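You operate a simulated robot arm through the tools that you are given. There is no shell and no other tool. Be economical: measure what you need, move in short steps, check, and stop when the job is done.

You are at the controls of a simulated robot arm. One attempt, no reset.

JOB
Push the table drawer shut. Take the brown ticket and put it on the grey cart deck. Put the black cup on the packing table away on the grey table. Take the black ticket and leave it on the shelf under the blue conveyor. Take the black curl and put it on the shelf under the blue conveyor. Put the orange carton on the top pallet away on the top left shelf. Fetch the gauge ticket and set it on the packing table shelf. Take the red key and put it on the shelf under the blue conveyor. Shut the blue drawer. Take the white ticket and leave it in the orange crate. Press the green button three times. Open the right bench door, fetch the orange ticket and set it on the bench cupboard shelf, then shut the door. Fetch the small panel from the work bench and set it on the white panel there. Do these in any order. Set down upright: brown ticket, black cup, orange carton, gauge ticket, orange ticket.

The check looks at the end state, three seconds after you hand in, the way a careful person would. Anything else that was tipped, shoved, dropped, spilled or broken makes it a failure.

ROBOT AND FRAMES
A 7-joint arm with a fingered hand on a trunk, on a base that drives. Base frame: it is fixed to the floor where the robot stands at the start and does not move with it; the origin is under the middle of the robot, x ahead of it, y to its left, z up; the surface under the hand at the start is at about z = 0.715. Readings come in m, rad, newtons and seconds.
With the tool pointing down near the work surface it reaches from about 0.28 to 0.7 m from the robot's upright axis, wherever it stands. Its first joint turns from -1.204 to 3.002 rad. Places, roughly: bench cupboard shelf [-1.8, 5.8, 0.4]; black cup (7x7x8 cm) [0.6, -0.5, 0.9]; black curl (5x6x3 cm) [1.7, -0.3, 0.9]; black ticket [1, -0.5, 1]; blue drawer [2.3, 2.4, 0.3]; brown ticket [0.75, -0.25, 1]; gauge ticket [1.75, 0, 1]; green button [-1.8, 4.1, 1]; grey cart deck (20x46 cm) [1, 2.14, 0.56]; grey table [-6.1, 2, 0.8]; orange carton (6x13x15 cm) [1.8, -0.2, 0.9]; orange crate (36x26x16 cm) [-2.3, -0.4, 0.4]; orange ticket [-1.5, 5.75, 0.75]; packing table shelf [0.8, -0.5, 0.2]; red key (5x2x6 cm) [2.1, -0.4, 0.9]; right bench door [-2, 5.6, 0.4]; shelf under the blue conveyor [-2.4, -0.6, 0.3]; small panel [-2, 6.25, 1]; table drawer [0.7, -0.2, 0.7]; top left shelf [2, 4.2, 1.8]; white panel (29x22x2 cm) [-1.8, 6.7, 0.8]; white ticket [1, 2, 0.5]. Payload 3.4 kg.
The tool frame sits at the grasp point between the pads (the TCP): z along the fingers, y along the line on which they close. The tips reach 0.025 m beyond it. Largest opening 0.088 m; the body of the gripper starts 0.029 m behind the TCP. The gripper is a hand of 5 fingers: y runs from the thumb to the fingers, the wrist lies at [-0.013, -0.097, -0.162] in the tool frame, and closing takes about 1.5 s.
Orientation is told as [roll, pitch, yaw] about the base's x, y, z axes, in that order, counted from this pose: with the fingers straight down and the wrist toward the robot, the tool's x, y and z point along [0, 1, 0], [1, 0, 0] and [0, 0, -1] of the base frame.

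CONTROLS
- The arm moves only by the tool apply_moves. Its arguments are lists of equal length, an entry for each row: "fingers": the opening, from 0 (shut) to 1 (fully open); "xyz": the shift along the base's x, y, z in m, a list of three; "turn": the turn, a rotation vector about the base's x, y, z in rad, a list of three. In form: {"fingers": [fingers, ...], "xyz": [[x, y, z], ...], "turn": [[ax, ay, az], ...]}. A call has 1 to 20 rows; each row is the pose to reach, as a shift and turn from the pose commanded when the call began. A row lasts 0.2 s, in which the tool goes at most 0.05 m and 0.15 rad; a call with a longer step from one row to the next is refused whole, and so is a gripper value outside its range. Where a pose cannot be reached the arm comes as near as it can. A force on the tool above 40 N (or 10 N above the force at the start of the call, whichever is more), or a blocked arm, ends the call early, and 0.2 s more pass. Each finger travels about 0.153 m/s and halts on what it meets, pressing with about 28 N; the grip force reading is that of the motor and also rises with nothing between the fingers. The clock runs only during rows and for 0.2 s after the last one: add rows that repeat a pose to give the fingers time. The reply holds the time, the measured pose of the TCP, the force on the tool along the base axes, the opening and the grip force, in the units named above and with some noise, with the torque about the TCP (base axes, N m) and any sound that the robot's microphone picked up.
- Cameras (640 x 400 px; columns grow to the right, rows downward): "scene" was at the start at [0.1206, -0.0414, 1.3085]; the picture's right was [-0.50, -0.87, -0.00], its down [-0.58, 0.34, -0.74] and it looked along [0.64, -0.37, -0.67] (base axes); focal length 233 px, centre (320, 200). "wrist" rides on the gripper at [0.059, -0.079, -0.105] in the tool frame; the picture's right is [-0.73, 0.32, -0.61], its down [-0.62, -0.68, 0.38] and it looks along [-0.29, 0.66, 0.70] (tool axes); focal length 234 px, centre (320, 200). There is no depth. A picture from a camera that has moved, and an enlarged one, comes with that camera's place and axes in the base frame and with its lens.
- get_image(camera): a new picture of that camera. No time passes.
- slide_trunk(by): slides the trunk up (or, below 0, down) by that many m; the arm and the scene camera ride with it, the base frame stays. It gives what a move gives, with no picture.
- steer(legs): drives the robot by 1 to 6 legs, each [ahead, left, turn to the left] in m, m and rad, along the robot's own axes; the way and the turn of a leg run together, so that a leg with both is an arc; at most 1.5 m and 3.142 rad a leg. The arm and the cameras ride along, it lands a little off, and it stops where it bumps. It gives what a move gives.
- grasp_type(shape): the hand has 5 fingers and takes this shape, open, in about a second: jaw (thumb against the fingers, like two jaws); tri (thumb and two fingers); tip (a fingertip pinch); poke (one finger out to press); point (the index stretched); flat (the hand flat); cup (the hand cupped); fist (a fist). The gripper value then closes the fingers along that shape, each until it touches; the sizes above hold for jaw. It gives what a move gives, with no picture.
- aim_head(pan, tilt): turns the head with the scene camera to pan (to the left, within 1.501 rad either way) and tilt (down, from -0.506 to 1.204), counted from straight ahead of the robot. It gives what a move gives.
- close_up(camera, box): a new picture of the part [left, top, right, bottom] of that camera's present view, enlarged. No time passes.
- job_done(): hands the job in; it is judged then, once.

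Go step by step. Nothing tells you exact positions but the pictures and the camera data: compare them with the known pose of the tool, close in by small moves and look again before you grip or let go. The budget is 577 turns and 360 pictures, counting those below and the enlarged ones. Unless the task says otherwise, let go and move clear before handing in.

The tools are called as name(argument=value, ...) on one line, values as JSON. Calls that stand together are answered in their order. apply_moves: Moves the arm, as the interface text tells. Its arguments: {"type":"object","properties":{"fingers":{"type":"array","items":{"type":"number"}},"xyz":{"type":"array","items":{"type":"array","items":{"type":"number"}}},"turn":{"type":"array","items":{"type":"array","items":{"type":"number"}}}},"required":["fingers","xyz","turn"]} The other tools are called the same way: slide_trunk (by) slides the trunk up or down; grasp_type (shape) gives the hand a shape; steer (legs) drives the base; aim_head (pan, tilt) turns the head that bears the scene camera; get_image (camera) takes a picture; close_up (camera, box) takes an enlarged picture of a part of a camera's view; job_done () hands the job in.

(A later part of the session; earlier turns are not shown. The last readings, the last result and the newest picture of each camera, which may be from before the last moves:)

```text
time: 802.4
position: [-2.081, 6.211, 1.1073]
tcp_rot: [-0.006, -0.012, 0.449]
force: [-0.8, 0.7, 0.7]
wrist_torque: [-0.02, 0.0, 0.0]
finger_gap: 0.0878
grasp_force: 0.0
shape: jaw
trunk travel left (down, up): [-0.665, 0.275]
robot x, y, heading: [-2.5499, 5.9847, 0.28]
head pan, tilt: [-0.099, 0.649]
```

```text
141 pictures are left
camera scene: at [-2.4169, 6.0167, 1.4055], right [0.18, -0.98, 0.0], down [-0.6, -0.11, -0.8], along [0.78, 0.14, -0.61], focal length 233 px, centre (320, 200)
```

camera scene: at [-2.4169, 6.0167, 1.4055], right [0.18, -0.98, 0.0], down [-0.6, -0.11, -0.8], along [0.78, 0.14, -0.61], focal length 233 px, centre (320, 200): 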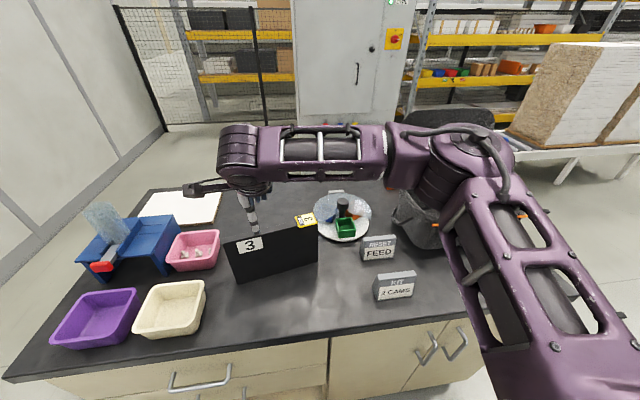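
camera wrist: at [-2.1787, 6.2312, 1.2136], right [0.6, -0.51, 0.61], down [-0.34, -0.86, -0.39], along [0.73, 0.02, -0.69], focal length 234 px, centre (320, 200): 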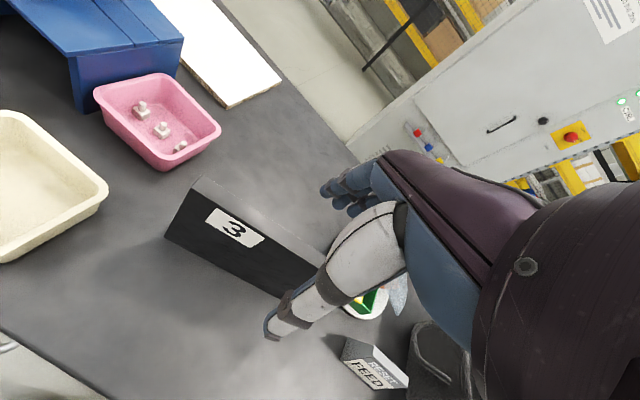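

apply_moves(fingers=[1, 1, 1, 1], xyz=[[0.03, -0.005, -0.01], [0.044, -0.007, -0.04], [0.044, -0.007, -0.08], [0.044, -0.007, -0.105]], turn=[[0, 0, 0], [0, 0, 0], [0, 0, 0], [0, 0, 0]])

get_image(camera="wrist")

close_up(camera="scene", box=[190, 150, 390, 300])

```text
time: 803.4
position: [-2.0385, 6.2058, 1.007]
tcp_rot: [-0.006, -0.01, 0.449]
force: [-0.6, 0.2, -0.3]
wrist_torque: [-0.02, -0.03, 0.0]
finger_gap: 0.0876
grasp_force: 0.0
shape: jaw
trunk travel left (down, up): [-0.665, 0.275]
robot x, y, heading: [-2.5513, 5.987, 0.278]
head pan, tilt: [-0.099, 0.649]
```

```text
140 pictures are left
camera wrist: at [-2.1357, 6.2253, 1.1115], right [0.6, -0.51, 0.61], down [-0.34, -0.86, -0.39], along [0.73, 0.02, -0.69], focal length 234 px, centre (320, 200)
```

wrist: 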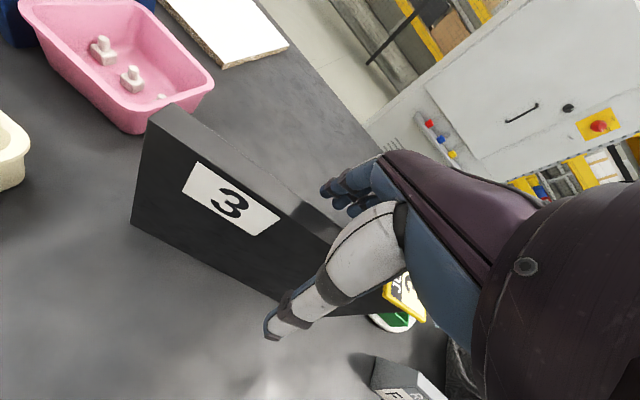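

```text
2.67 times, centred on (290, 225) of scene
camera zoom: at [-2.4176, 6.0159, 1.4056], right [0.18, -0.98, 0.0], down [-0.6, -0.11, -0.8], along [0.78, 0.14, -0.6], focal length 621 px, centre (400, 133)
```

zoom: 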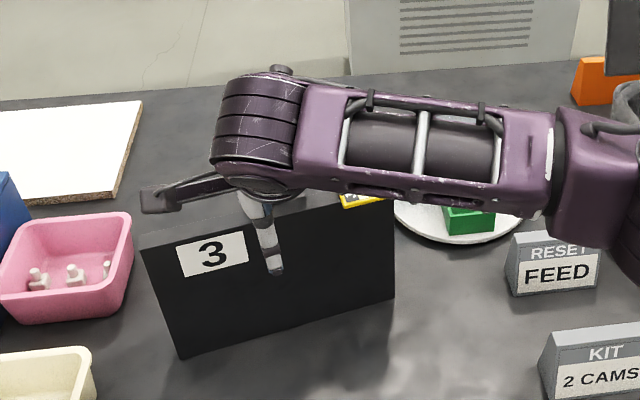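

apply_moves(fingers=[1, 1, 0.5, 0, 0, 0, 0, 0, 0, 0], xyz=[[0, 0, -0.015], [0, 0, -0.03], [0, 0, -0.03], [0, 0, -0.03], [0, 0, -0.03], [0, 0, -0.03], [0, 0, -0.03], [0, 0, -0.03], [0, 0, -0.03], [0, 0, -0.03]], turn=[[0, 0, 0], [0, 0, 0], [0, 0, 0], [0, 0, 0], [0, 0, 0], [0, 0, 0], [0, 0, 0], [0, 0, 0], [0, 0, 0], [0, 0, 0]])

apply_moves(fingers=[0, 0, 0, 0, 0, 0], xyz=[[0, 0, 0.03], [0, 0, 0.07], [0, 0, 0.12], [0, 0, 0.17], [0, 0, 0.22], [0, 0, 0.25]], turn=[[0, 0, 0], [0, 0, 0], [0, 0, 0], [0, 0, 0], [0, 0, 0], [0, 0, 0]])

get_image(camera="wrist")

get_image(camera="scene")

```text
time: 805.6
position: [-2.0373, 6.2058, 0.9767]
tcp_rot: [-0.004, -0.009, 0.449]
force: [0.1, 0.1, 0.2]
wrist_torque: [0.01, -0.02, 0.14]
finger_gap: 0.0131
grasp_force: 28.1
shape: jaw
trunk travel left (down, up): [-0.665, 0.275]
robot x, y, heading: [-2.55, 5.988, 0.279]
head pan, tilt: [-0.099, 0.649]
```

```text
time: 807.0
position: [-2.039, 6.2068, 1.2277]
tcp_rot: [-0.005, -0.011, 0.45]
force: [-1.2, -0.5, -5.2]
wrist_torque: [0.01, 0.01, -0.02]
finger_gap: 0.0129
grasp_force: 27.6
shape: jaw
trunk travel left (down, up): [-0.665, 0.275]
robot x, y, heading: [-2.5495, 5.9853, 0.275]
head pan, tilt: [-0.099, 0.649]
```

```text
138 pictures are left
camera wrist: at [-2.137, 6.2255, 1.3327], right [0.6, -0.51, 0.61], down [-0.34, -0.86, -0.39], along [0.73, 0.02, -0.69], focal length 234 px, centre (320, 200)
```

wrist: 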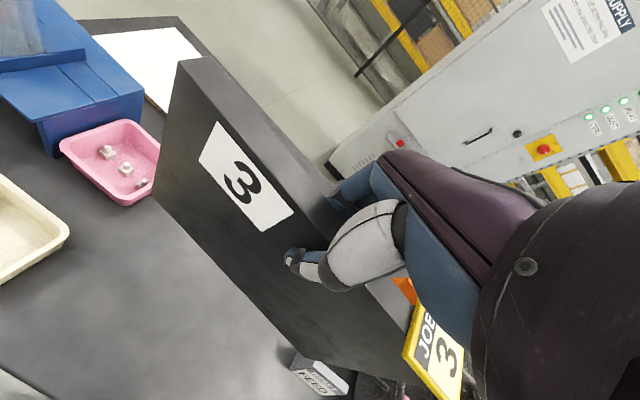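

```text
137 pictures are left
camera scene: at [-2.4179, 6.0164, 1.4055], right [0.18, -0.98, 0.0], down [-0.6, -0.11, -0.8], along [0.78, 0.14, -0.6], focal length 233 px, centre (320, 200)
```

scene: 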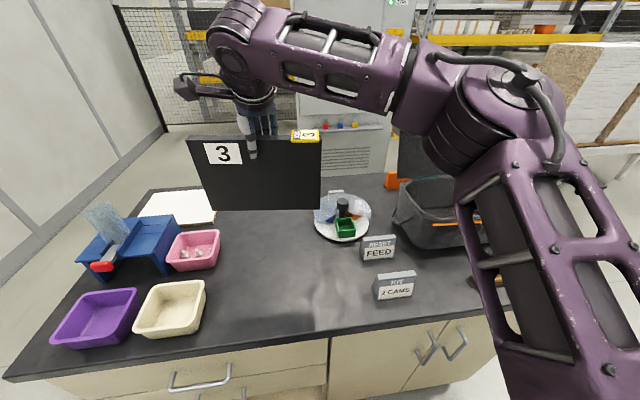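

Panel held. Retract, back off, and drive around the bench's south end to its east side.

apply_moves(fingers=[0, 0, 0, 0], xyz=[[-0.02, -0.03, 0.01], [-0.04, -0.06, 0.02], [-0.07, -0.09, 0.03], [-0.09, -0.12, 0.03]], turn=[[0, 0, -0.05], [0, 0, -0.1], [0, 0, -0.15], [0, 0, -0.17]])

steer(legs=[[-0.22, 0, 0], [0, -1.28, 0], [1.2, 0, 0]])

aim_head(pan=0.3, tilt=0.5)

get_image(camera="scene")

```text
time: 808.0
position: [-2.1296, 6.0827, 1.256]
tcp_rot: [-0.002, -0.011, 0.277]
force: [-0.4, -0.4, -4.6]
wrist_torque: [0.03, 0.04, -0.03]
finger_gap: 0.0125
grasp_force: 27.5
shape: jaw
trunk travel left (down, up): [-0.665, 0.275]
robot x, y, heading: [-2.5496, 5.9819, 0.277]
head pan, tilt: [-0.099, 0.649]
```

```text
time: 821.5
position: [-0.8286, 5.1311, 1.2557]
tcp_rot: [-0.006, -0.01, 0.289]
force: [0.8, 0.4, -4.6]
wrist_torque: [0.05, 0.01, 0.0]
finger_gap: 0.0125
grasp_force: 28.2
shape: jaw
trunk travel left (down, up): [-0.665, 0.275]
robot x, y, heading: [-1.2468, 5.0266, 0.292]
head pan, tilt: [-0.099, 0.649]
```

```text
time: 822.4
position: [-0.8291, 5.1309, 1.2564]
tcp_rot: [-0.005, -0.011, 0.29]
force: [0.3, -0.4, -5.3]
wrist_torque: [0.06, 0.02, 0.02]
finger_gap: 0.0126
grasp_force: 27.9
shape: jaw
trunk travel left (down, up): [-0.665, 0.275]
robot x, y, heading: [-1.2456, 5.0278, 0.289]
head pan, tilt: [0.3, 0.499]
```

```text
136 pictures are left
camera scene: at [-1.1263, 5.0919, 1.4189], right [0.56, -0.83, 0.0], down [-0.4, -0.27, -0.88], along [0.73, 0.49, -0.48], focal length 233 px, centre (320, 200)
```

scene: 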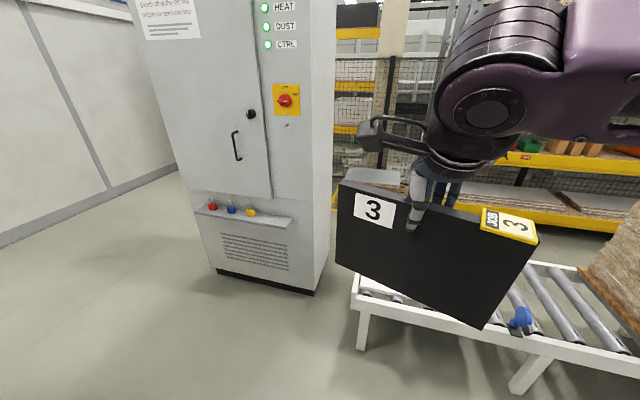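

steer(legs=[[0.38, 0.35, 0], [0.2, 0.95, 0], [0, 0, 3.13], [0, -0.35, 0]])

aim_head(pan=0.0, tilt=0.6)

get_image(camera="scene")

get_image(camera="wrist")

```text
time: 839.4
position: [-1.5983, 6.6832, 1.256]
tcp_rot: [-0.005, -0.009, -2.831]
force: [-0.6, -0.5, -5.0]
wrist_torque: [-0.02, -0.03, 0.01]
finger_gap: 0.0122
grasp_force: 27.6
shape: jaw
trunk travel left (down, up): [-0.665, 0.275]
robot x, y, heading: [-1.179, 6.7942, -2.828]
head pan, tilt: [0.3, 0.499]
```

```text
time: 840.2
position: [-1.5987, 6.6828, 1.2557]
tcp_rot: [-0.005, -0.009, -2.83]
force: [0.3, -0.6, -5.2]
wrist_torque: [-0.03, 0.02, -0.02]
finger_gap: 0.0125
grasp_force: 27.9
shape: jaw
trunk travel left (down, up): [-0.665, 0.275]
robot x, y, heading: [-1.1811, 6.7958, -2.83]
head pan, tilt: [0.0, 0.6]
```

```text
135 pictures are left
camera scene: at [-1.314, 6.7539, 1.4098], right [-0.31, 0.95, 0.0], down [0.54, 0.17, -0.82], along [-0.79, -0.25, -0.57], focal length 233 px, centre (320, 200)
```

scene: 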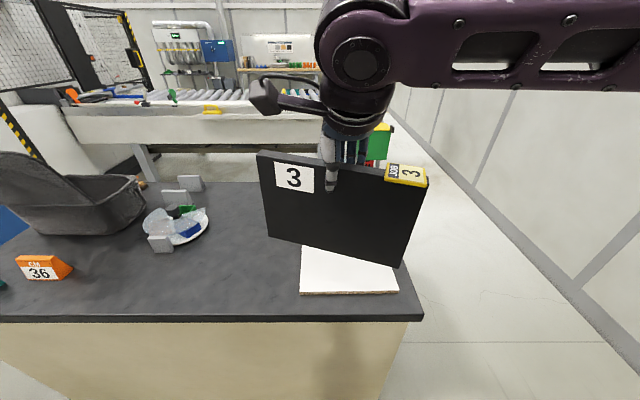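

```text
134 pictures are left
camera wrist: at [-1.5031, 6.6508, 1.3607], right [-0.52, 0.59, 0.61], down [0.45, 0.8, -0.39], along [-0.72, 0.08, -0.69], focal length 234 px, centre (320, 200)
```

wrist: 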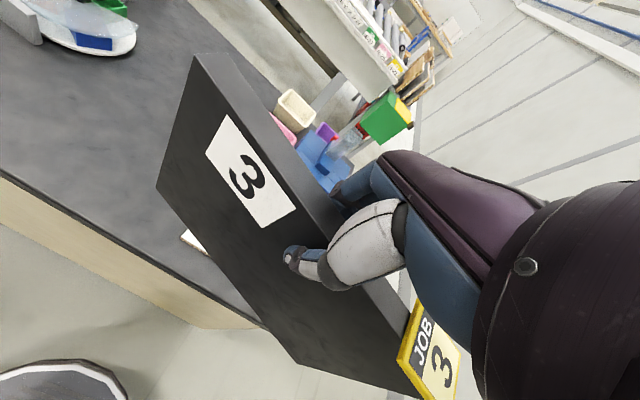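

White panel is right ahead (e≈0.07–0.285, n'≈6.78–7.05). Drive slightly closer, move over it, and lower.

steer(legs=[[0.1, 0, 0]])

apply_moves(fingers=[0, 0, 0, 0, 0, 0], xyz=[[-0.03, 0.005, 0], [-0.06, 0.01, -0.03], [-0.09, 0.012, -0.06], [-0.104, 0.016, -0.1], [-0.104, 0.016, -0.14], [-0.104, 0.016, -0.18]], turn=[[0, 0, -0.02], [0, 0, -0.02], [0, 0, -0.02], [0, 0, -0.02], [0, 0, -0.02], [0, 0, -0.02]])

get_image(camera="scene")

get_image(camera="wrist")

```text
time: 841.4
position: [-1.6932, 6.6504, 1.2567]
tcp_rot: [-0.004, -0.011, -2.829]
force: [-0.3, -0.5, -5.0]
wrist_torque: [0.0, -0.02, 0.02]
finger_gap: 0.0125
grasp_force: 27.8
shape: jaw
trunk travel left (down, up): [-0.665, 0.275]
robot x, y, heading: [-1.2747, 6.766, -2.834]
head pan, tilt: [0.0, 0.6]
```

```text
time: 842.8
position: [-1.7964, 6.6668, 1.0745]
tcp_rot: [-0.004, -0.009, -2.852]
force: [-0.5, -0.8, -5.4]
wrist_torque: [0.04, 0.05, 0.02]
finger_gap: 0.0121
grasp_force: 27.8
shape: jaw
trunk travel left (down, up): [-0.665, 0.275]
robot x, y, heading: [-1.277, 6.7658, -2.835]
head pan, tilt: [0.0, 0.6]
```

```text
133 pictures are left
camera scene: at [-1.4107, 6.7237, 1.4097], right [-0.31, 0.95, 0.0], down [0.54, 0.17, -0.82], along [-0.78, -0.25, -0.57], focal length 233 px, centre (320, 200)
```

scene: 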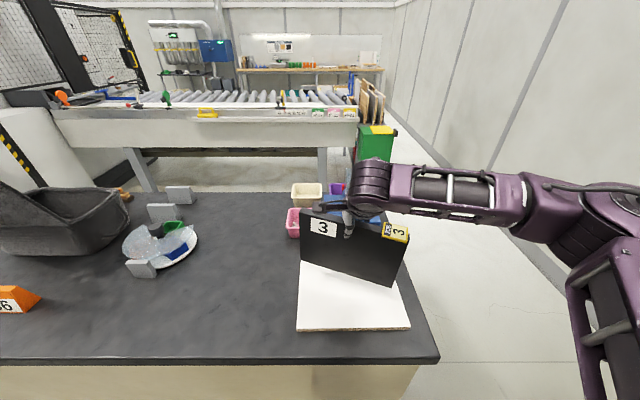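

```text
132 pictures are left
camera wrist: at [-1.7028, 6.6331, 1.1799], right [-0.51, 0.6, 0.61], down [0.47, 0.79, -0.39], along [-0.72, 0.09, -0.69], focal length 234 px, centre (320, 200)
```

wrist: 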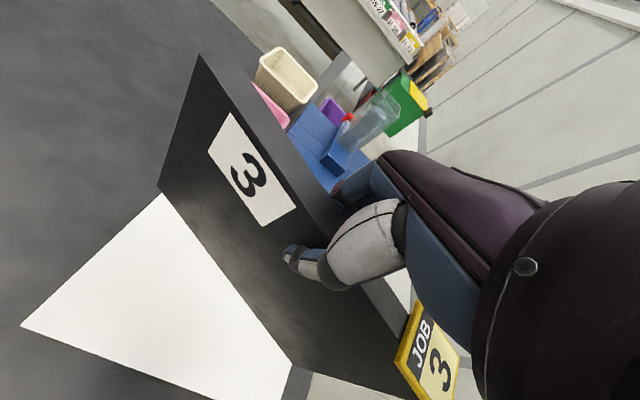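

The panel turned ~23° in the grip; rotate the hand +0.40 rad to align it with the white panel, and centre it.

apply_moves(fingers=[0, 0, 0], xyz=[[-0.012, 0.004, 0], [-0.024, 0.008, 0], [-0.036, 0.012, 0]], turn=[[0, 0, 0.14], [0, 0, 0.28], [0, 0, 0.4]])

get_image(camera="scene")

get_image(camera="wrist")

```text
time: 843.6
position: [-1.8325, 6.6805, 1.0767]
tcp_rot: [-0.007, -0.011, -2.446]
force: [-0.5, -0.2, -4.9]
wrist_torque: [-0.01, -0.02, -0.01]
finger_gap: 0.0125
grasp_force: 28.2
shape: jaw
trunk travel left (down, up): [-0.665, 0.275]
robot x, y, heading: [-1.2726, 6.7643, -2.831]
head pan, tilt: [0.0, 0.6]
```

```text
131 pictures are left
camera scene: at [-1.4102, 6.7239, 1.4097], right [-0.31, 0.95, 0.0], down [0.54, 0.17, -0.82], along [-0.78, -0.25, -0.57], focal length 233 px, centre (320, 200)
```

scene: 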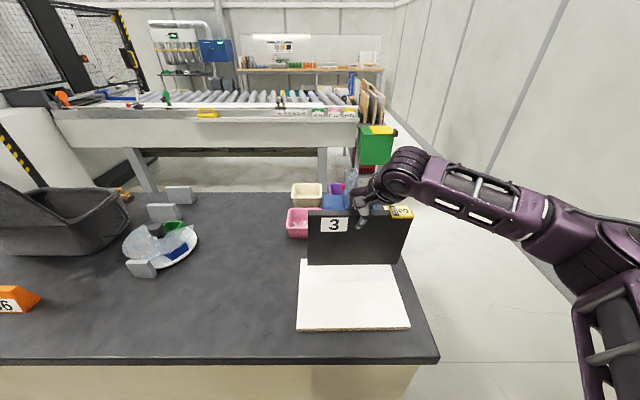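

```text
130 pictures are left
camera wrist: at [-1.7333, 6.6862, 1.1809], right [-0.71, 0.35, 0.61], down [0.12, 0.91, -0.39], along [-0.7, -0.2, -0.69], focal length 234 px, centre (320, 200)
```

wrist: 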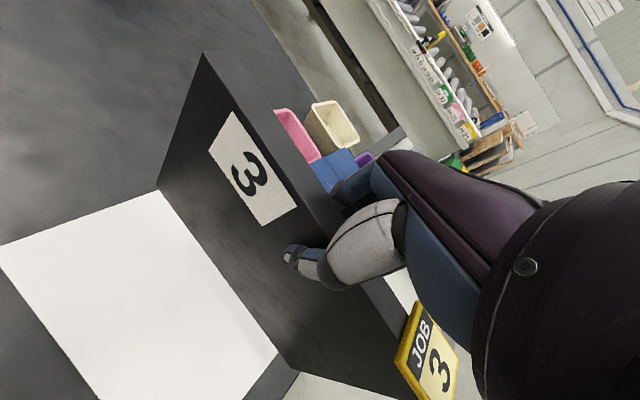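

Aligned and centred. Lower to contact.

apply_moves(fingers=[0, 0, 0, 0], xyz=[[0, 0, -0.025], [0, 0, -0.05], [0, 0, -0.065], [0, 0, -0.073]], turn=[[0, 0, 0], [0, 0, 0], [0, 0, 0], [0, 0, 0]])

apply_moves(fingers=[0, 0, 0], xyz=[[0, 0, -0.003], [0, 0, -0.006], [0, 0, -0.009]], turn=[[0, 0, 0], [0, 0, 0], [0, 0, 0]])

get_image(camera="scene")

get_image(camera="wrist")

```text
time: 844.6
position: [-1.8339, 6.6801, 1.0021]
tcp_rot: [-0.007, -0.01, -2.449]
force: [-0.6, 0.0, -4.9]
wrist_torque: [-0.03, 0.04, 0.01]
finger_gap: 0.0122
grasp_force: 28.2
shape: jaw
trunk travel left (down, up): [-0.665, 0.275]
robot x, y, heading: [-1.2762, 6.7681, -2.827]
head pan, tilt: [0.0, 0.6]
```

```text
time: 845.4
position: [-1.8326, 6.6792, 0.9935]
tcp_rot: [-0.007, -0.012, -2.448]
force: [-0.5, 0.8, -4.7]
wrist_torque: [0.05, 0.04, 0.02]
finger_gap: 0.0127
grasp_force: 28.0
shape: jaw
trunk travel left (down, up): [-0.665, 0.275]
robot x, y, heading: [-1.2739, 6.7659, -2.828]
head pan, tilt: [0.0, 0.6]
```

```text
129 pictures are left
camera scene: at [-1.4096, 6.7234, 1.4098], right [-0.31, 0.95, 0.0], down [0.54, 0.17, -0.82], along [-0.78, -0.25, -0.57], focal length 233 px, centre (320, 200)
```

scene: 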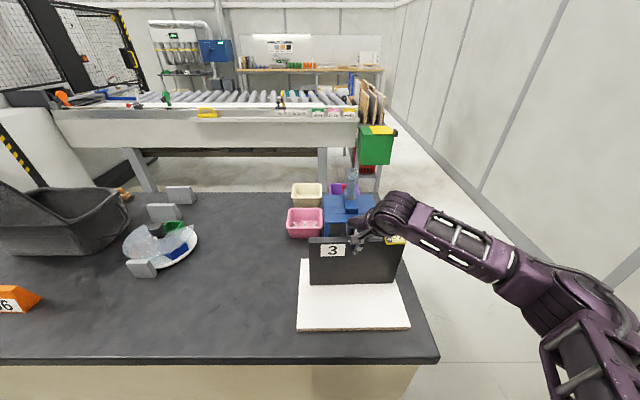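

```text
128 pictures are left
camera wrist: at [-1.7334, 6.6853, 1.0986], right [-0.71, 0.35, 0.61], down [0.12, 0.91, -0.39], along [-0.7, -0.2, -0.69], focal length 234 px, centre (320, 200)
```

wrist: 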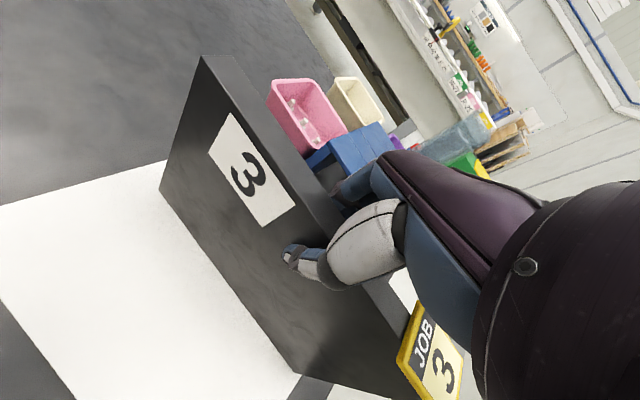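

apply_moves(fingers=[0, 0, 0, 0], xyz=[[0, 0, -0.004], [0, 0, -0.008], [0, 0, -0.012], [0, 0, -0.014]], turn=[[0, 0, 0], [0, 0, 0], [0, 0, 0], [0, 0, 0]])

```text
time: 846.4
position: [-1.8346, 6.6784, 0.9884]
tcp_rot: [-0.004, -0.035, -2.451]
force: [0.4, 3.5, 22.5]
wrist_torque: [0.02, -0.08, 0.07]
finger_gap: 0.0145
grasp_force: 27.8
shape: jaw
trunk travel left (down, up): [-0.665, 0.275]
robot x, y, heading: [-1.2722, 6.7661, -2.824]
head pan, tilt: [0.0, 0.6]
stopped in row 4: the force on the tool passed its limit at 42 N (the readings are from after the stop); the commanded pose is now the measured one
```

Contact. Relieve, settle lightly, then check before release.

apply_moves(fingers=[0, 0, 0, 0], xyz=[[0, 0, 0.004], [0, 0, 0.006], [0, 0, 0.004], [0, 0, 0.003]], turn=[[0, 0, 0], [0, 0.0, 0], [0, 0.0, 0], [0, 0, 0]])

close_up(camera="scene", box=[270, 190, 430, 340])

```text
time: 847.4
position: [-1.8315, 6.6799, 0.9896]
tcp_rot: [-0.008, -0.029, -2.45]
force: [-1.5, 0.0, 14.8]
wrist_torque: [-0.07, 0.06, 0.06]
finger_gap: 0.0148
grasp_force: 28.2
shape: jaw
trunk travel left (down, up): [-0.665, 0.275]
robot x, y, heading: [-1.2749, 6.7671, -2.827]
head pan, tilt: [0.0, 0.6]
```

```text
2.67 times, centred on (350, 265) of scene
camera zoom: at [-1.4061, 6.724, 1.4103], right [-0.31, 0.95, 0.0], down [0.54, 0.17, -0.83], along [-0.79, -0.25, -0.56], focal length 621 px, centre (240, 27)
```

zoom: 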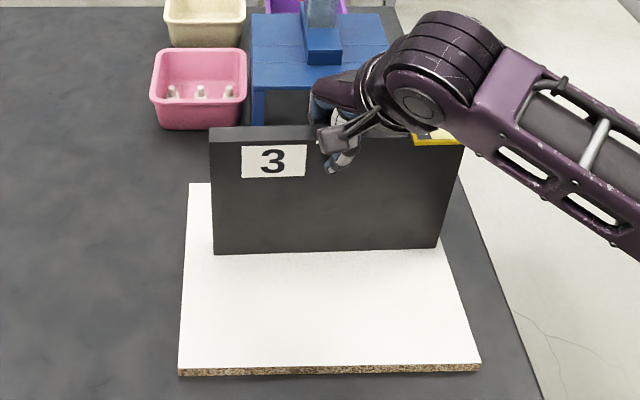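

apply_moves(fingers=[0, 0, 0.15, 0.3, 0.5, 0.75, 1, 1, 1], xyz=[[0, 0, 0.003], [0, 0, 0.004], [0, 0, 0.004], [0, 0, 0.004], [0, 0, 0.004], [0, 0, 0.004], [0, 0, 0.004], [0, 0, 0.004], [0, 0, 0.004]], turn=[[0, 0, 0], [0, 0, 0], [0, 0, 0], [0, 0, 0], [0, 0, 0], [0, 0, 0], [0, 0, 0], [0, 0, 0], [0, 0, 0]])

close_up(camera="scene", box=[270, 190, 430, 340])

get_image(camera="wrist")

```text
time: 849.4
position: [-1.8345, 6.6793, 0.992]
tcp_rot: [-0.006, -0.024, -2.449]
force: [-0.7, -0.5, 0.1]
wrist_torque: [0.02, -0.02, 0.02]
finger_gap: 0.0882
grasp_force: 0.1
shape: jaw
trunk travel left (down, up): [-0.665, 0.275]
robot x, y, heading: [-1.2743, 6.7629, -2.833]
head pan, tilt: [0.0, 0.6]
```

```text
2.67 times, centred on (350, 265) of scene
camera zoom: at [-1.4087, 6.7237, 1.4099], right [-0.31, 0.95, 0.0], down [0.54, 0.17, -0.83], along [-0.79, -0.25, -0.56], focal length 621 px, centre (240, 27)
```

zoom: 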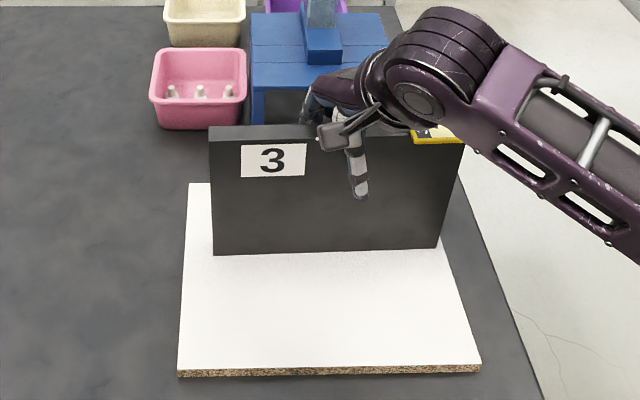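

```text
125 pictures are left
camera wrist: at [-1.7329, 6.686, 1.0955], right [-0.7, 0.36, 0.62], down [0.12, 0.91, -0.4], along [-0.71, -0.2, -0.68], focal length 234 px, centre (320, 200)
```

wrist: 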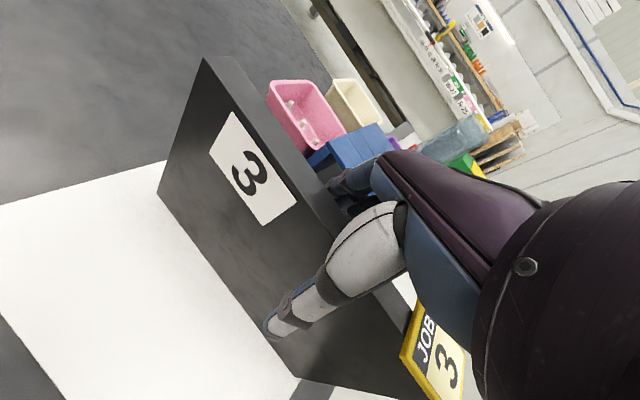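

Panel stands. Rise straight up via the trunk, then check.

slide_trunk(by=0.18)

close_up(camera="scene", box=[0, 170, 450, 400])

```text
time: 851.4
position: [-1.8336, 6.6785, 1.1715]
tcp_rot: [-0.004, -0.025, -2.452]
force: [-0.2, -0.1, -1.2]
wrist_torque: [-0.04, -0.03, 0.01]
finger_gap: 0.0879
grasp_force: 0.1
shape: jaw
trunk travel left (down, up): [-0.845, 0.095]
robot x, y, heading: [-1.2738, 6.7653, -2.835]
head pan, tilt: [0.0, 0.6]
```

```text
1.42 times, centred on (225, 285) of scene
camera zoom: at [-1.4088, 6.7237, 1.5898], right [-0.31, 0.95, 0.0], down [0.54, 0.17, -0.82], along [-0.79, -0.25, -0.57], focal length 331 px, centre (455, 79)
```

zoom: 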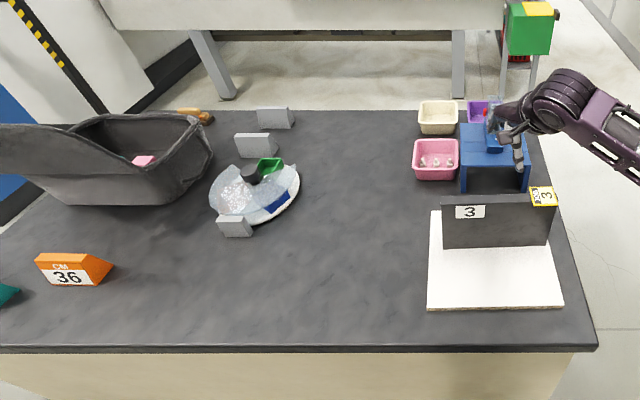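

Small panel done. The orange ticket "36" is at about (-1.49,5.80). First I must open the right door from the west side. Tuck and drive around.

apply_moves(fingers=[1, 1, 1, 1], xyz=[[0.03, 0.01, 0.01], [0.06, 0.02, 0.02], [0.09, 0.02, 0.02], [0.12, 0.02, 0.02]], turn=[[0, 0, -0.1], [0, 0, -0.2], [0, 0, -0.3], [0, 0, -0.4]])

steer(legs=[[-0.2, 0, 0], [0, 0.9, 0], [0.3, 0.55, 0], [0.4, 0.2, 0], [1.15, 0, 0], [0, 0, 3.12]])

aim_head(pan=0.0, tilt=0.6)

get_image(camera="scene")

```text
time: 852.4
position: [-1.7128, 6.6988, 1.1923]
tcp_rot: [-0.006, -0.026, -2.85]
force: [0.0, 0.1, 0.1]
wrist_torque: [0.06, 0.0, -0.01]
finger_gap: 0.0876
grasp_force: 0.2
shape: jaw
trunk travel left (down, up): [-0.845, 0.095]
robot x, y, heading: [-1.2762, 6.7654, -2.835]
head pan, tilt: [0.0, 0.6]
```

```text
time: 876.5
position: [-1.8739, 4.7571, 1.1911]
tcp_rot: [-0.004, -0.024, 0.302]
force: [0.0, 0.2, -1.0]
wrist_torque: [0.0, 0.0, 0.0]
finger_gap: 0.0881
grasp_force: 0.1
shape: jaw
trunk travel left (down, up): [-0.845, 0.095]
robot x, y, heading: [-2.3135, 4.6843, 0.325]
head pan, tilt: [0.0, 0.6]
```

```text
time: 877.1
position: [-1.8734, 4.7579, 1.1922]
tcp_rot: [-0.004, -0.026, 0.303]
force: [0.2, 0.1, -0.1]
wrist_torque: [-0.01, 0.02, -0.03]
finger_gap: 0.0881
grasp_force: 0.1
shape: jaw
trunk travel left (down, up): [-0.845, 0.095]
robot x, y, heading: [-2.3106, 4.6877, 0.323]
head pan, tilt: [0.0, 0.6]
```

```text
123 pictures are left
camera scene: at [-2.1835, 4.7306, 1.5899], right [0.32, -0.95, 0.0], down [-0.54, -0.18, -0.83], along [0.78, 0.26, -0.56], focal length 233 px, centre (320, 200)
```

scene: 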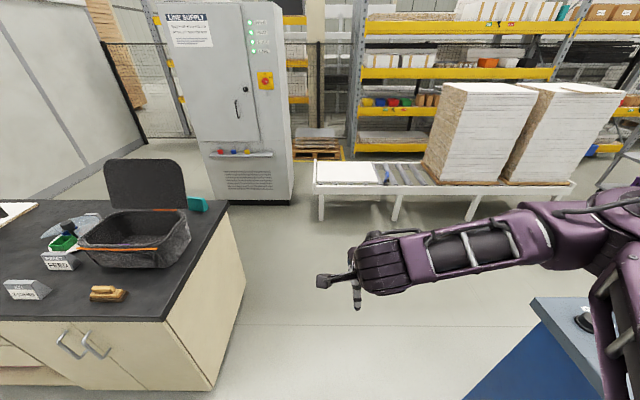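

Strafe north to face the doors.

steer(legs=[[0, 0.95, -0.035], [-0.1, 0, 0]])

slide_trunk(by=-0.4)

aim_head(pan=-0.1, tilt=0.6)

get_image(camera="scene")

```text
time: 882.7
position: [-2.2517, 5.6067, 1.1915]
tcp_rot: [-0.005, -0.024, 0.278]
force: [0.0, 0.2, 0.1]
wrist_torque: [0.01, 0.0, 0.0]
finger_gap: 0.0878
grasp_force: 0.1
shape: jaw
trunk travel left (down, up): [-0.845, 0.095]
robot x, y, heading: [-2.697, 5.546, 0.296]
head pan, tilt: [0.0, 0.6]
```

```text
time: 886.5
position: [-2.253, 5.6061, 0.7924]
tcp_rot: [-0.005, -0.026, 0.278]
force: [-0.2, -0.7, 0.2]
wrist_torque: [-0.02, 0.02, 0.02]
finger_gap: 0.0879
grasp_force: 0.0
shape: jaw
trunk travel left (down, up): [-0.445, 0.495]
robot x, y, heading: [-2.6922, 5.5483, 0.302]
head pan, tilt: [0.0, 0.6]
```

```text
time: 887.2
position: [-2.2529, 5.6066, 0.7924]
tcp_rot: [-0.004, -0.025, 0.279]
force: [0.5, 0.2, 0.2]
wrist_torque: [0.01, 0.03, 0.0]
finger_gap: 0.0879
grasp_force: 0.1
shape: jaw
trunk travel left (down, up): [-0.445, 0.495]
robot x, y, heading: [-2.6915, 5.549, 0.302]
head pan, tilt: [-0.099, 0.6]
```

```text
122 pictures are left
camera scene: at [-2.5613, 5.579, 1.1899], right [0.2, -0.98, 0.0], down [-0.55, -0.11, -0.83], along [0.81, 0.16, -0.56], focal length 233 px, centre (320, 200)
```

scene: 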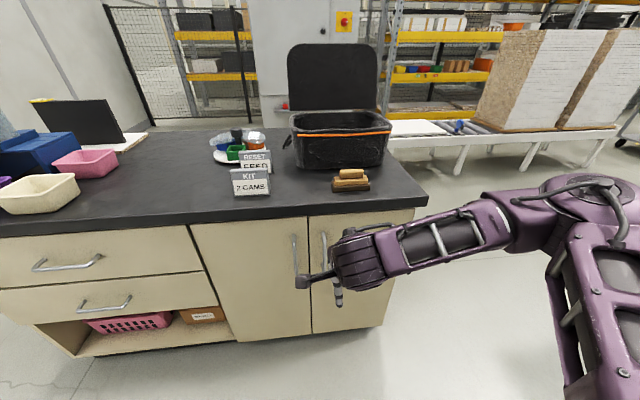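

I see both handles; the right door's handle is near (-2.07,5.66,0.64). Turn the hand to point forward with the fingers closing sideways.

steer(legs=[[-0.07, 0, -0.015]])

apply_moves(fingers=[1, 1, 1, 1, 1, 1, 1, 1, 1, 1, 1, 1, 1, 1, 1], xyz=[[0, 0, 0], [0, 0, 0], [0, 0, 0], [0, 0, 0], [0, 0, 0], [0.01, 0, -0.01], [0.02, 0, -0.02], [0.03, 0, -0.03], [0.04, 0.01, -0.05], [0.05, 0.01, -0.07], [0.06, 0.01, -0.09], [0.07, 0.02, -0.1], [0.08, 0.02, -0.11], [0.09, 0.02, -0.12], [0.1, 0.03, -0.13]], turn=[[-0.054, -0.1, 0.081], [-0.109, -0.2, 0.161], [-0.163, -0.301, 0.242], [-0.218, -0.401, 0.322], [-0.272, -0.501, 0.403], [-0.326, -0.601, 0.484], [-0.381, -0.701, 0.564], [-0.435, -0.802, 0.645], [-0.49, -0.902, 0.725], [-0.544, -1.002, 0.806], [-0.598, -1.102, 0.887], [-0.653, -1.202, 0.967], [-0.707, -1.303, 1.048], [-0.762, -1.403, 1.128], [-0.816, -1.503, 1.209]])

get_image(camera="scene")

get_image(camera="wrist")

```text
time: 888.2
position: [-2.3199, 5.5791, 0.792]
tcp_rot: [-0.004, -0.024, 0.263]
force: [0.8, 1.4, 0.4]
wrist_torque: [0.03, -0.01, 0.05]
finger_gap: 0.088
grasp_force: 0.1
shape: jaw
trunk travel left (down, up): [-0.445, 0.495]
robot x, y, heading: [-2.7611, 5.5227, 0.284]
head pan, tilt: [-0.099, 0.6]
```

```text
time: 891.4
position: [-2.2186, 5.6094, 0.66]
tcp_rot: [-1.576, -0.024, 1.883]
force: [0.1, -0.8, -0.3]
wrist_torque: [0.01, 0.02, -0.03]
finger_gap: 0.0879
grasp_force: 0.1
shape: jaw
out of reach, approached as far as the arm can: row 6, 7, 8
trunk travel left (down, up): [-0.445, 0.495]
robot x, y, heading: [-2.7632, 5.5274, 0.284]
head pan, tilt: [-0.099, 0.6]
```

```text
121 pictures are left
camera scene: at [-2.6278, 5.5568, 1.1899], right [0.18, -0.98, 0.0], down [-0.56, -0.1, -0.82], along [0.81, 0.15, -0.57], focal length 233 px, centre (320, 200)
```

scene: 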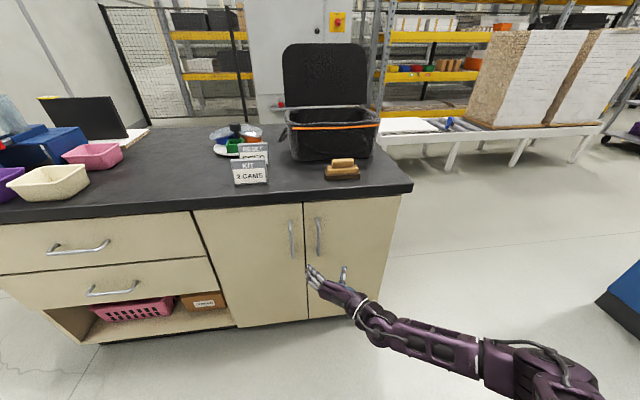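

```text
120 pictures are left
camera wrist: at [-2.2946, 5.5045, 0.6006], right [-0.67, 0.1, 0.73], down [0.58, -0.55, 0.61], along [0.46, 0.83, 0.31], focal length 234 px, centre (320, 200)
```

wrist: 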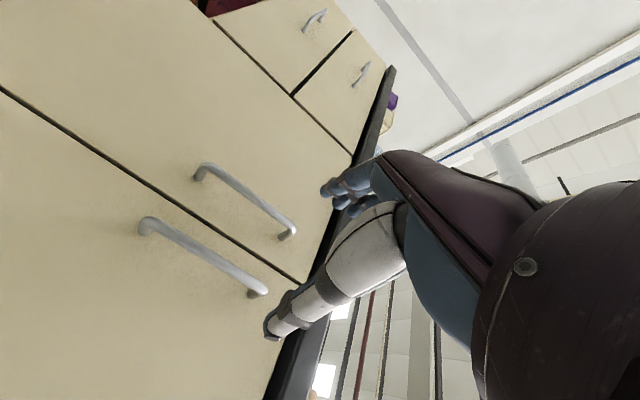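

Hand points at the handles. The right handle bar is at n'≈6.02, e≈-0.36, z 0.56–0.70. Advance onto it.

apply_moves(fingers=[1, 1, 1], xyz=[[0.035, 0.018, -0.01], [0.07, 0.033, -0.02], [0.105, 0.045, -0.025]], turn=[[0, 0, 0], [0, 0, 0], [0, 0, 0]])

get_image(camera="wrist")

close_up(camera="scene", box=[230, 190, 430, 330])

```text
time: 892.2
position: [-2.1133, 5.6542, 0.6372]
tcp_rot: [-1.578, -0.024, 1.884]
force: [0.7, -0.1, -0.4]
wrist_torque: [-0.01, -0.02, -0.02]
finger_gap: 0.0879
grasp_force: 0.1
shape: jaw
trunk travel left (down, up): [-0.445, 0.495]
robot x, y, heading: [-2.76, 5.5265, 0.281]
head pan, tilt: [-0.099, 0.6]
```

```text
119 pictures are left
camera wrist: at [-2.1882, 5.5492, 0.5769], right [-0.68, 0.1, 0.73], down [0.58, -0.55, 0.61], along [0.46, 0.83, 0.31], focal length 234 px, centre (320, 200)
```

wrist: 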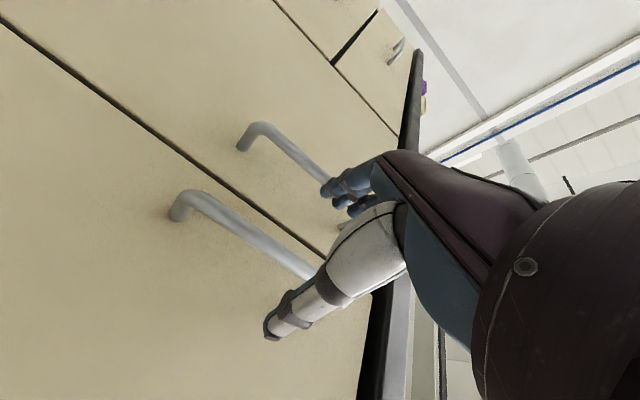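

```text
2.86 times, centred on (330, 260) of scene
camera zoom: at [-2.6277, 5.5574, 1.1898], right [0.18, -0.98, 0.0], down [-0.56, -0.1, -0.82], along [0.81, 0.15, -0.57], focal length 665 px, centre (291, 29)
```

zoom: 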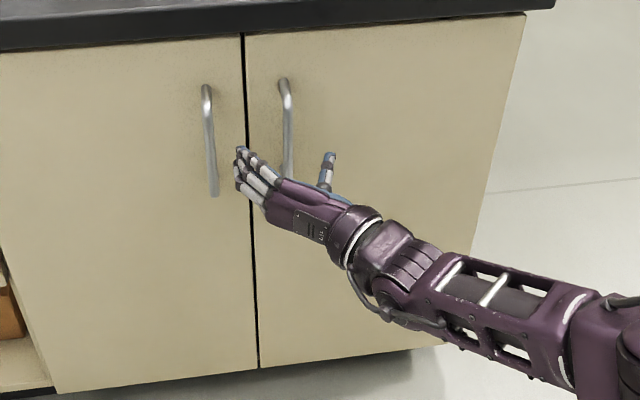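

apply_moves(fingers=[1, 1], xyz=[[0.022, 0.006, 0], [0.044, 0.012, 0]], turn=[[0, 0, 0], [0, 0, 0]])

get_image(camera="wrist")

close_up(camera="scene", box=[260, 190, 380, 290])

```text
time: 892.8
position: [-2.0701, 5.6673, 0.6379]
tcp_rot: [-1.578, -0.027, 1.886]
force: [0.6, -0.3, -0.2]
wrist_torque: [-0.01, 0.02, 0.02]
finger_gap: 0.0879
grasp_force: 0.1
shape: jaw
trunk travel left (down, up): [-0.445, 0.495]
robot x, y, heading: [-2.7606, 5.5282, 0.276]
head pan, tilt: [-0.099, 0.6]
```

```text
117 pictures are left
camera wrist: at [-2.1449, 5.5619, 0.5775], right [-0.68, 0.1, 0.73], down [0.58, -0.55, 0.61], along [0.46, 0.83, 0.31], focal length 234 px, centre (320, 200)
```

wrist: 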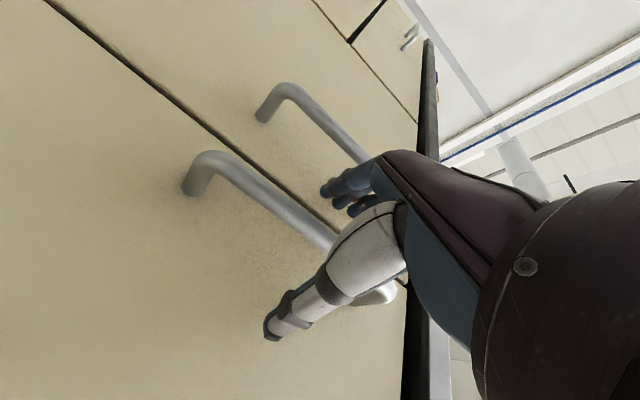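

```text
4.00 times, centred on (320, 240) of scene
camera zoom: at [-2.628, 5.5574, 1.1899], right [0.18, -0.98, 0.0], down [-0.56, -0.1, -0.82], along [0.81, 0.15, -0.57], focal length 931 px, centre (320, 40)
```

zoom: 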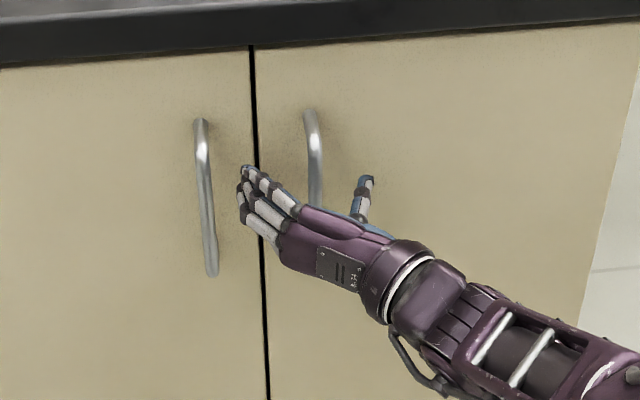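

The bar is between thumb and fingers. Close the grip.

apply_moves(fingers=[0.6, 0.3, 0, 0, 0, 0, 0, 0], xyz=[[0, 0, 0], [0, 0, 0], [0, 0, 0], [0, 0, 0], [0, 0, 0], [0, 0, 0], [0, 0, 0], [0, 0, 0]], turn=[[0, 0, 0], [0, 0, 0], [0, 0, 0], [0, 0, 0], [0, 0, 0], [0, 0, 0], [0, 0, 0], [0, 0, 0]])

get_image(camera="wrist")

```text
time: 894.6
position: [-2.0686, 5.6638, 0.6363]
tcp_rot: [-1.577, -0.028, 1.883]
force: [4.1, -7.1, -0.4]
wrist_torque: [-0.05, -0.03, 0.0]
finger_gap: 0.0003
grasp_force: 27.9
shape: jaw
trunk travel left (down, up): [-0.445, 0.495]
robot x, y, heading: [-2.7629, 5.526, 0.281]
head pan, tilt: [-0.099, 0.6]
```

```text
115 pictures are left
camera wrist: at [-2.1444, 5.5598, 0.5766], right [-0.67, 0.1, 0.73], down [0.57, -0.55, 0.61], along [0.46, 0.83, 0.31], focal length 234 px, centre (320, 200)
```

wrist: 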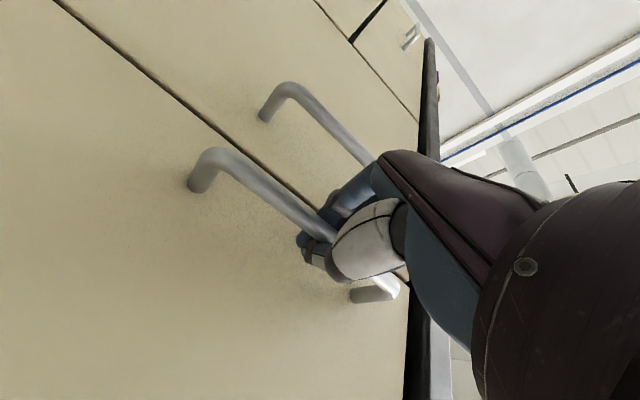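

Fingers appear closed around the bar. Pull gently along the door's arc.

apply_moves(fingers=[0, 0, 0, 0], xyz=[[-0.014, -0.004, 0], [-0.028, -0.009, 0], [-0.041, -0.015, 0], [-0.053, -0.022, 0]], turn=[[0, 0, 0], [0, 0, 0], [0, 0, 0], [0, 0, 0]])

get_image(camera="wrist")

get_image(camera="scene")

```text
time: 895.6
position: [-2.1174, 5.6399, 0.6363]
tcp_rot: [-1.58, -0.028, 1.874]
force: [19.6, -23.6, 3.2]
wrist_torque: [-0.06, 0.03, 0.16]
finger_gap: 0.003
grasp_force: 28.3
shape: jaw
trunk travel left (down, up): [-0.445, 0.495]
robot x, y, heading: [-2.7625, 5.5294, 0.28]
head pan, tilt: [-0.099, 0.6]
```

```text
114 pictures are left
camera wrist: at [-2.1947, 5.5341, 0.5751], right [-0.68, 0.11, 0.73], down [0.57, -0.55, 0.61], along [0.47, 0.83, 0.31], focal length 234 px, centre (320, 200)
```

wrist: 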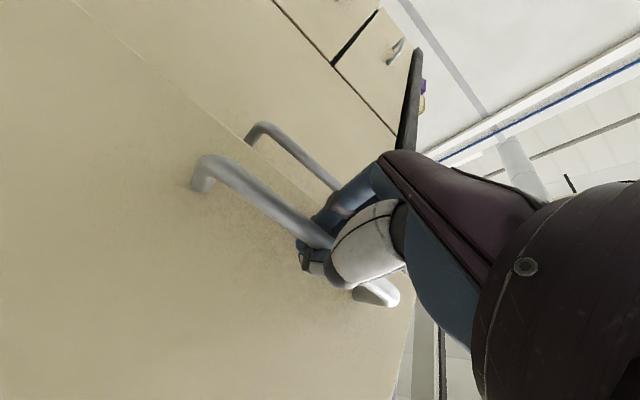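

```text
113 pictures are left
camera scene: at [-2.6259, 5.5526, 1.1898], right [0.18, -0.98, 0.0], down [-0.56, -0.1, -0.82], along [0.81, 0.15, -0.57], focal length 233 px, centre (320, 200)
```

scene: 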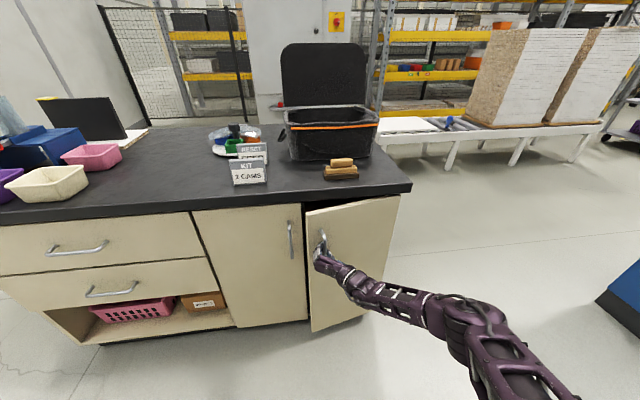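

The door swings open. Follow the arc with some hand rotation.

apply_moves(fingers=[0, 0, 0], xyz=[[-0.013, -0.028, 0], [-0.025, -0.054, 0], [-0.036, -0.078, 0]], turn=[[0, 0, 0.12], [0, 0, 0.24], [0, 0, 0.36]])

get_image(camera="scene")

```text
time: 896.4
position: [-2.1615, 5.5707, 0.6367]
tcp_rot: [-1.573, -0.028, 2.254]
force: [-10.0, 7.7, -2.3]
wrist_torque: [-0.11, -0.12, -0.15]
finger_gap: 0.0
grasp_force: 27.7
shape: jaw
trunk travel left (down, up): [-0.445, 0.495]
robot x, y, heading: [-2.7621, 5.526, 0.282]
head pan, tilt: [-0.099, 0.6]
```

```text
112 pictures are left
camera scene: at [-2.6298, 5.5579, 1.19], right [0.18, -0.98, 0.0], down [-0.55, -0.1, -0.83], along [0.81, 0.15, -0.56], focal length 233 px, centre (320, 200)
```

scene: 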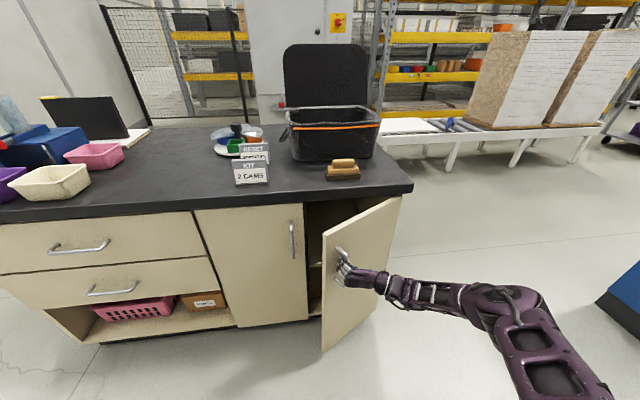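

apply_moves(fingers=[0, 0, 0], xyz=[[-0.006, -0.03, 0], [-0.009, -0.06, 0], [-0.009, -0.088, 0]], turn=[[0, 0, 0.12], [0, 0, 0.24], [0, 0, 0.36]])

get_image(camera="scene")

```text
time: 896.8
position: [-2.1738, 5.5478, 0.6373]
tcp_rot: [-1.577, -0.038, 2.38]
force: [-17.7, 6.7, 6.6]
wrist_torque: [-0.08, 0.07, -0.22]
finger_gap: 0.0003
grasp_force: 27.8
shape: jaw
trunk travel left (down, up): [-0.445, 0.495]
robot x, y, heading: [-2.7622, 5.5268, 0.29]
head pan, tilt: [-0.099, 0.6]
stopped in row 2: the force on the tool passed its limit at 45 N (the readings are from after the stop); the commanded pose is now the measured one
```

```text
111 pictures are left
camera scene: at [-2.631, 5.5577, 1.1903], right [0.18, -0.98, 0.0], down [-0.55, -0.1, -0.83], along [0.81, 0.15, -0.56], focal length 233 px, centre (320, 200)
```

scene: 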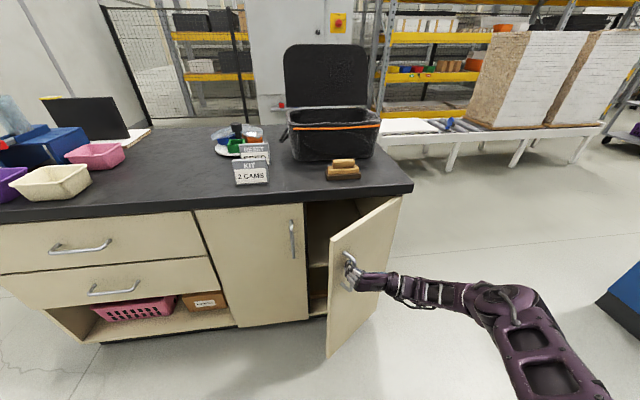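

apply_moves(fingers=[0, 0, 0, 0], xyz=[[-0.014, -0.008, 0], [-0.022, -0.026, 0], [-0.03, -0.046, 0], [-0.036, -0.066, 0]], turn=[[0, 0, 0.0], [0, 0, 0.05], [0, 0, 0.1], [0, 0, 0.15]])

get_image(camera="scene")

```text
time: 897.8
position: [-2.2051, 5.4788, 0.6349]
tcp_rot: [-1.574, -0.032, 2.519]
force: [-1.5, 0.3, 0.7]
wrist_torque: [-0.04, -0.03, -0.01]
finger_gap: 0.0
grasp_force: 28.6
shape: jaw
trunk travel left (down, up): [-0.445, 0.495]
robot x, y, heading: [-2.766, 5.523, 0.283]
head pan, tilt: [-0.099, 0.6]
```

```text
110 pictures are left
camera scene: at [-2.6286, 5.557, 1.1899], right [0.18, -0.98, 0.0], down [-0.56, -0.1, -0.83], along [0.81, 0.15, -0.56], focal length 233 px, centre (320, 200)
```

scene: 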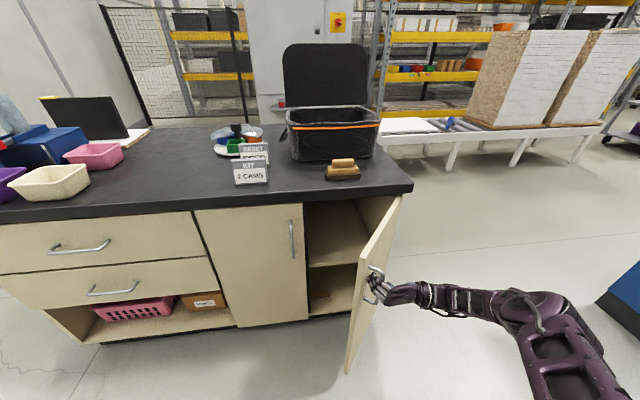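

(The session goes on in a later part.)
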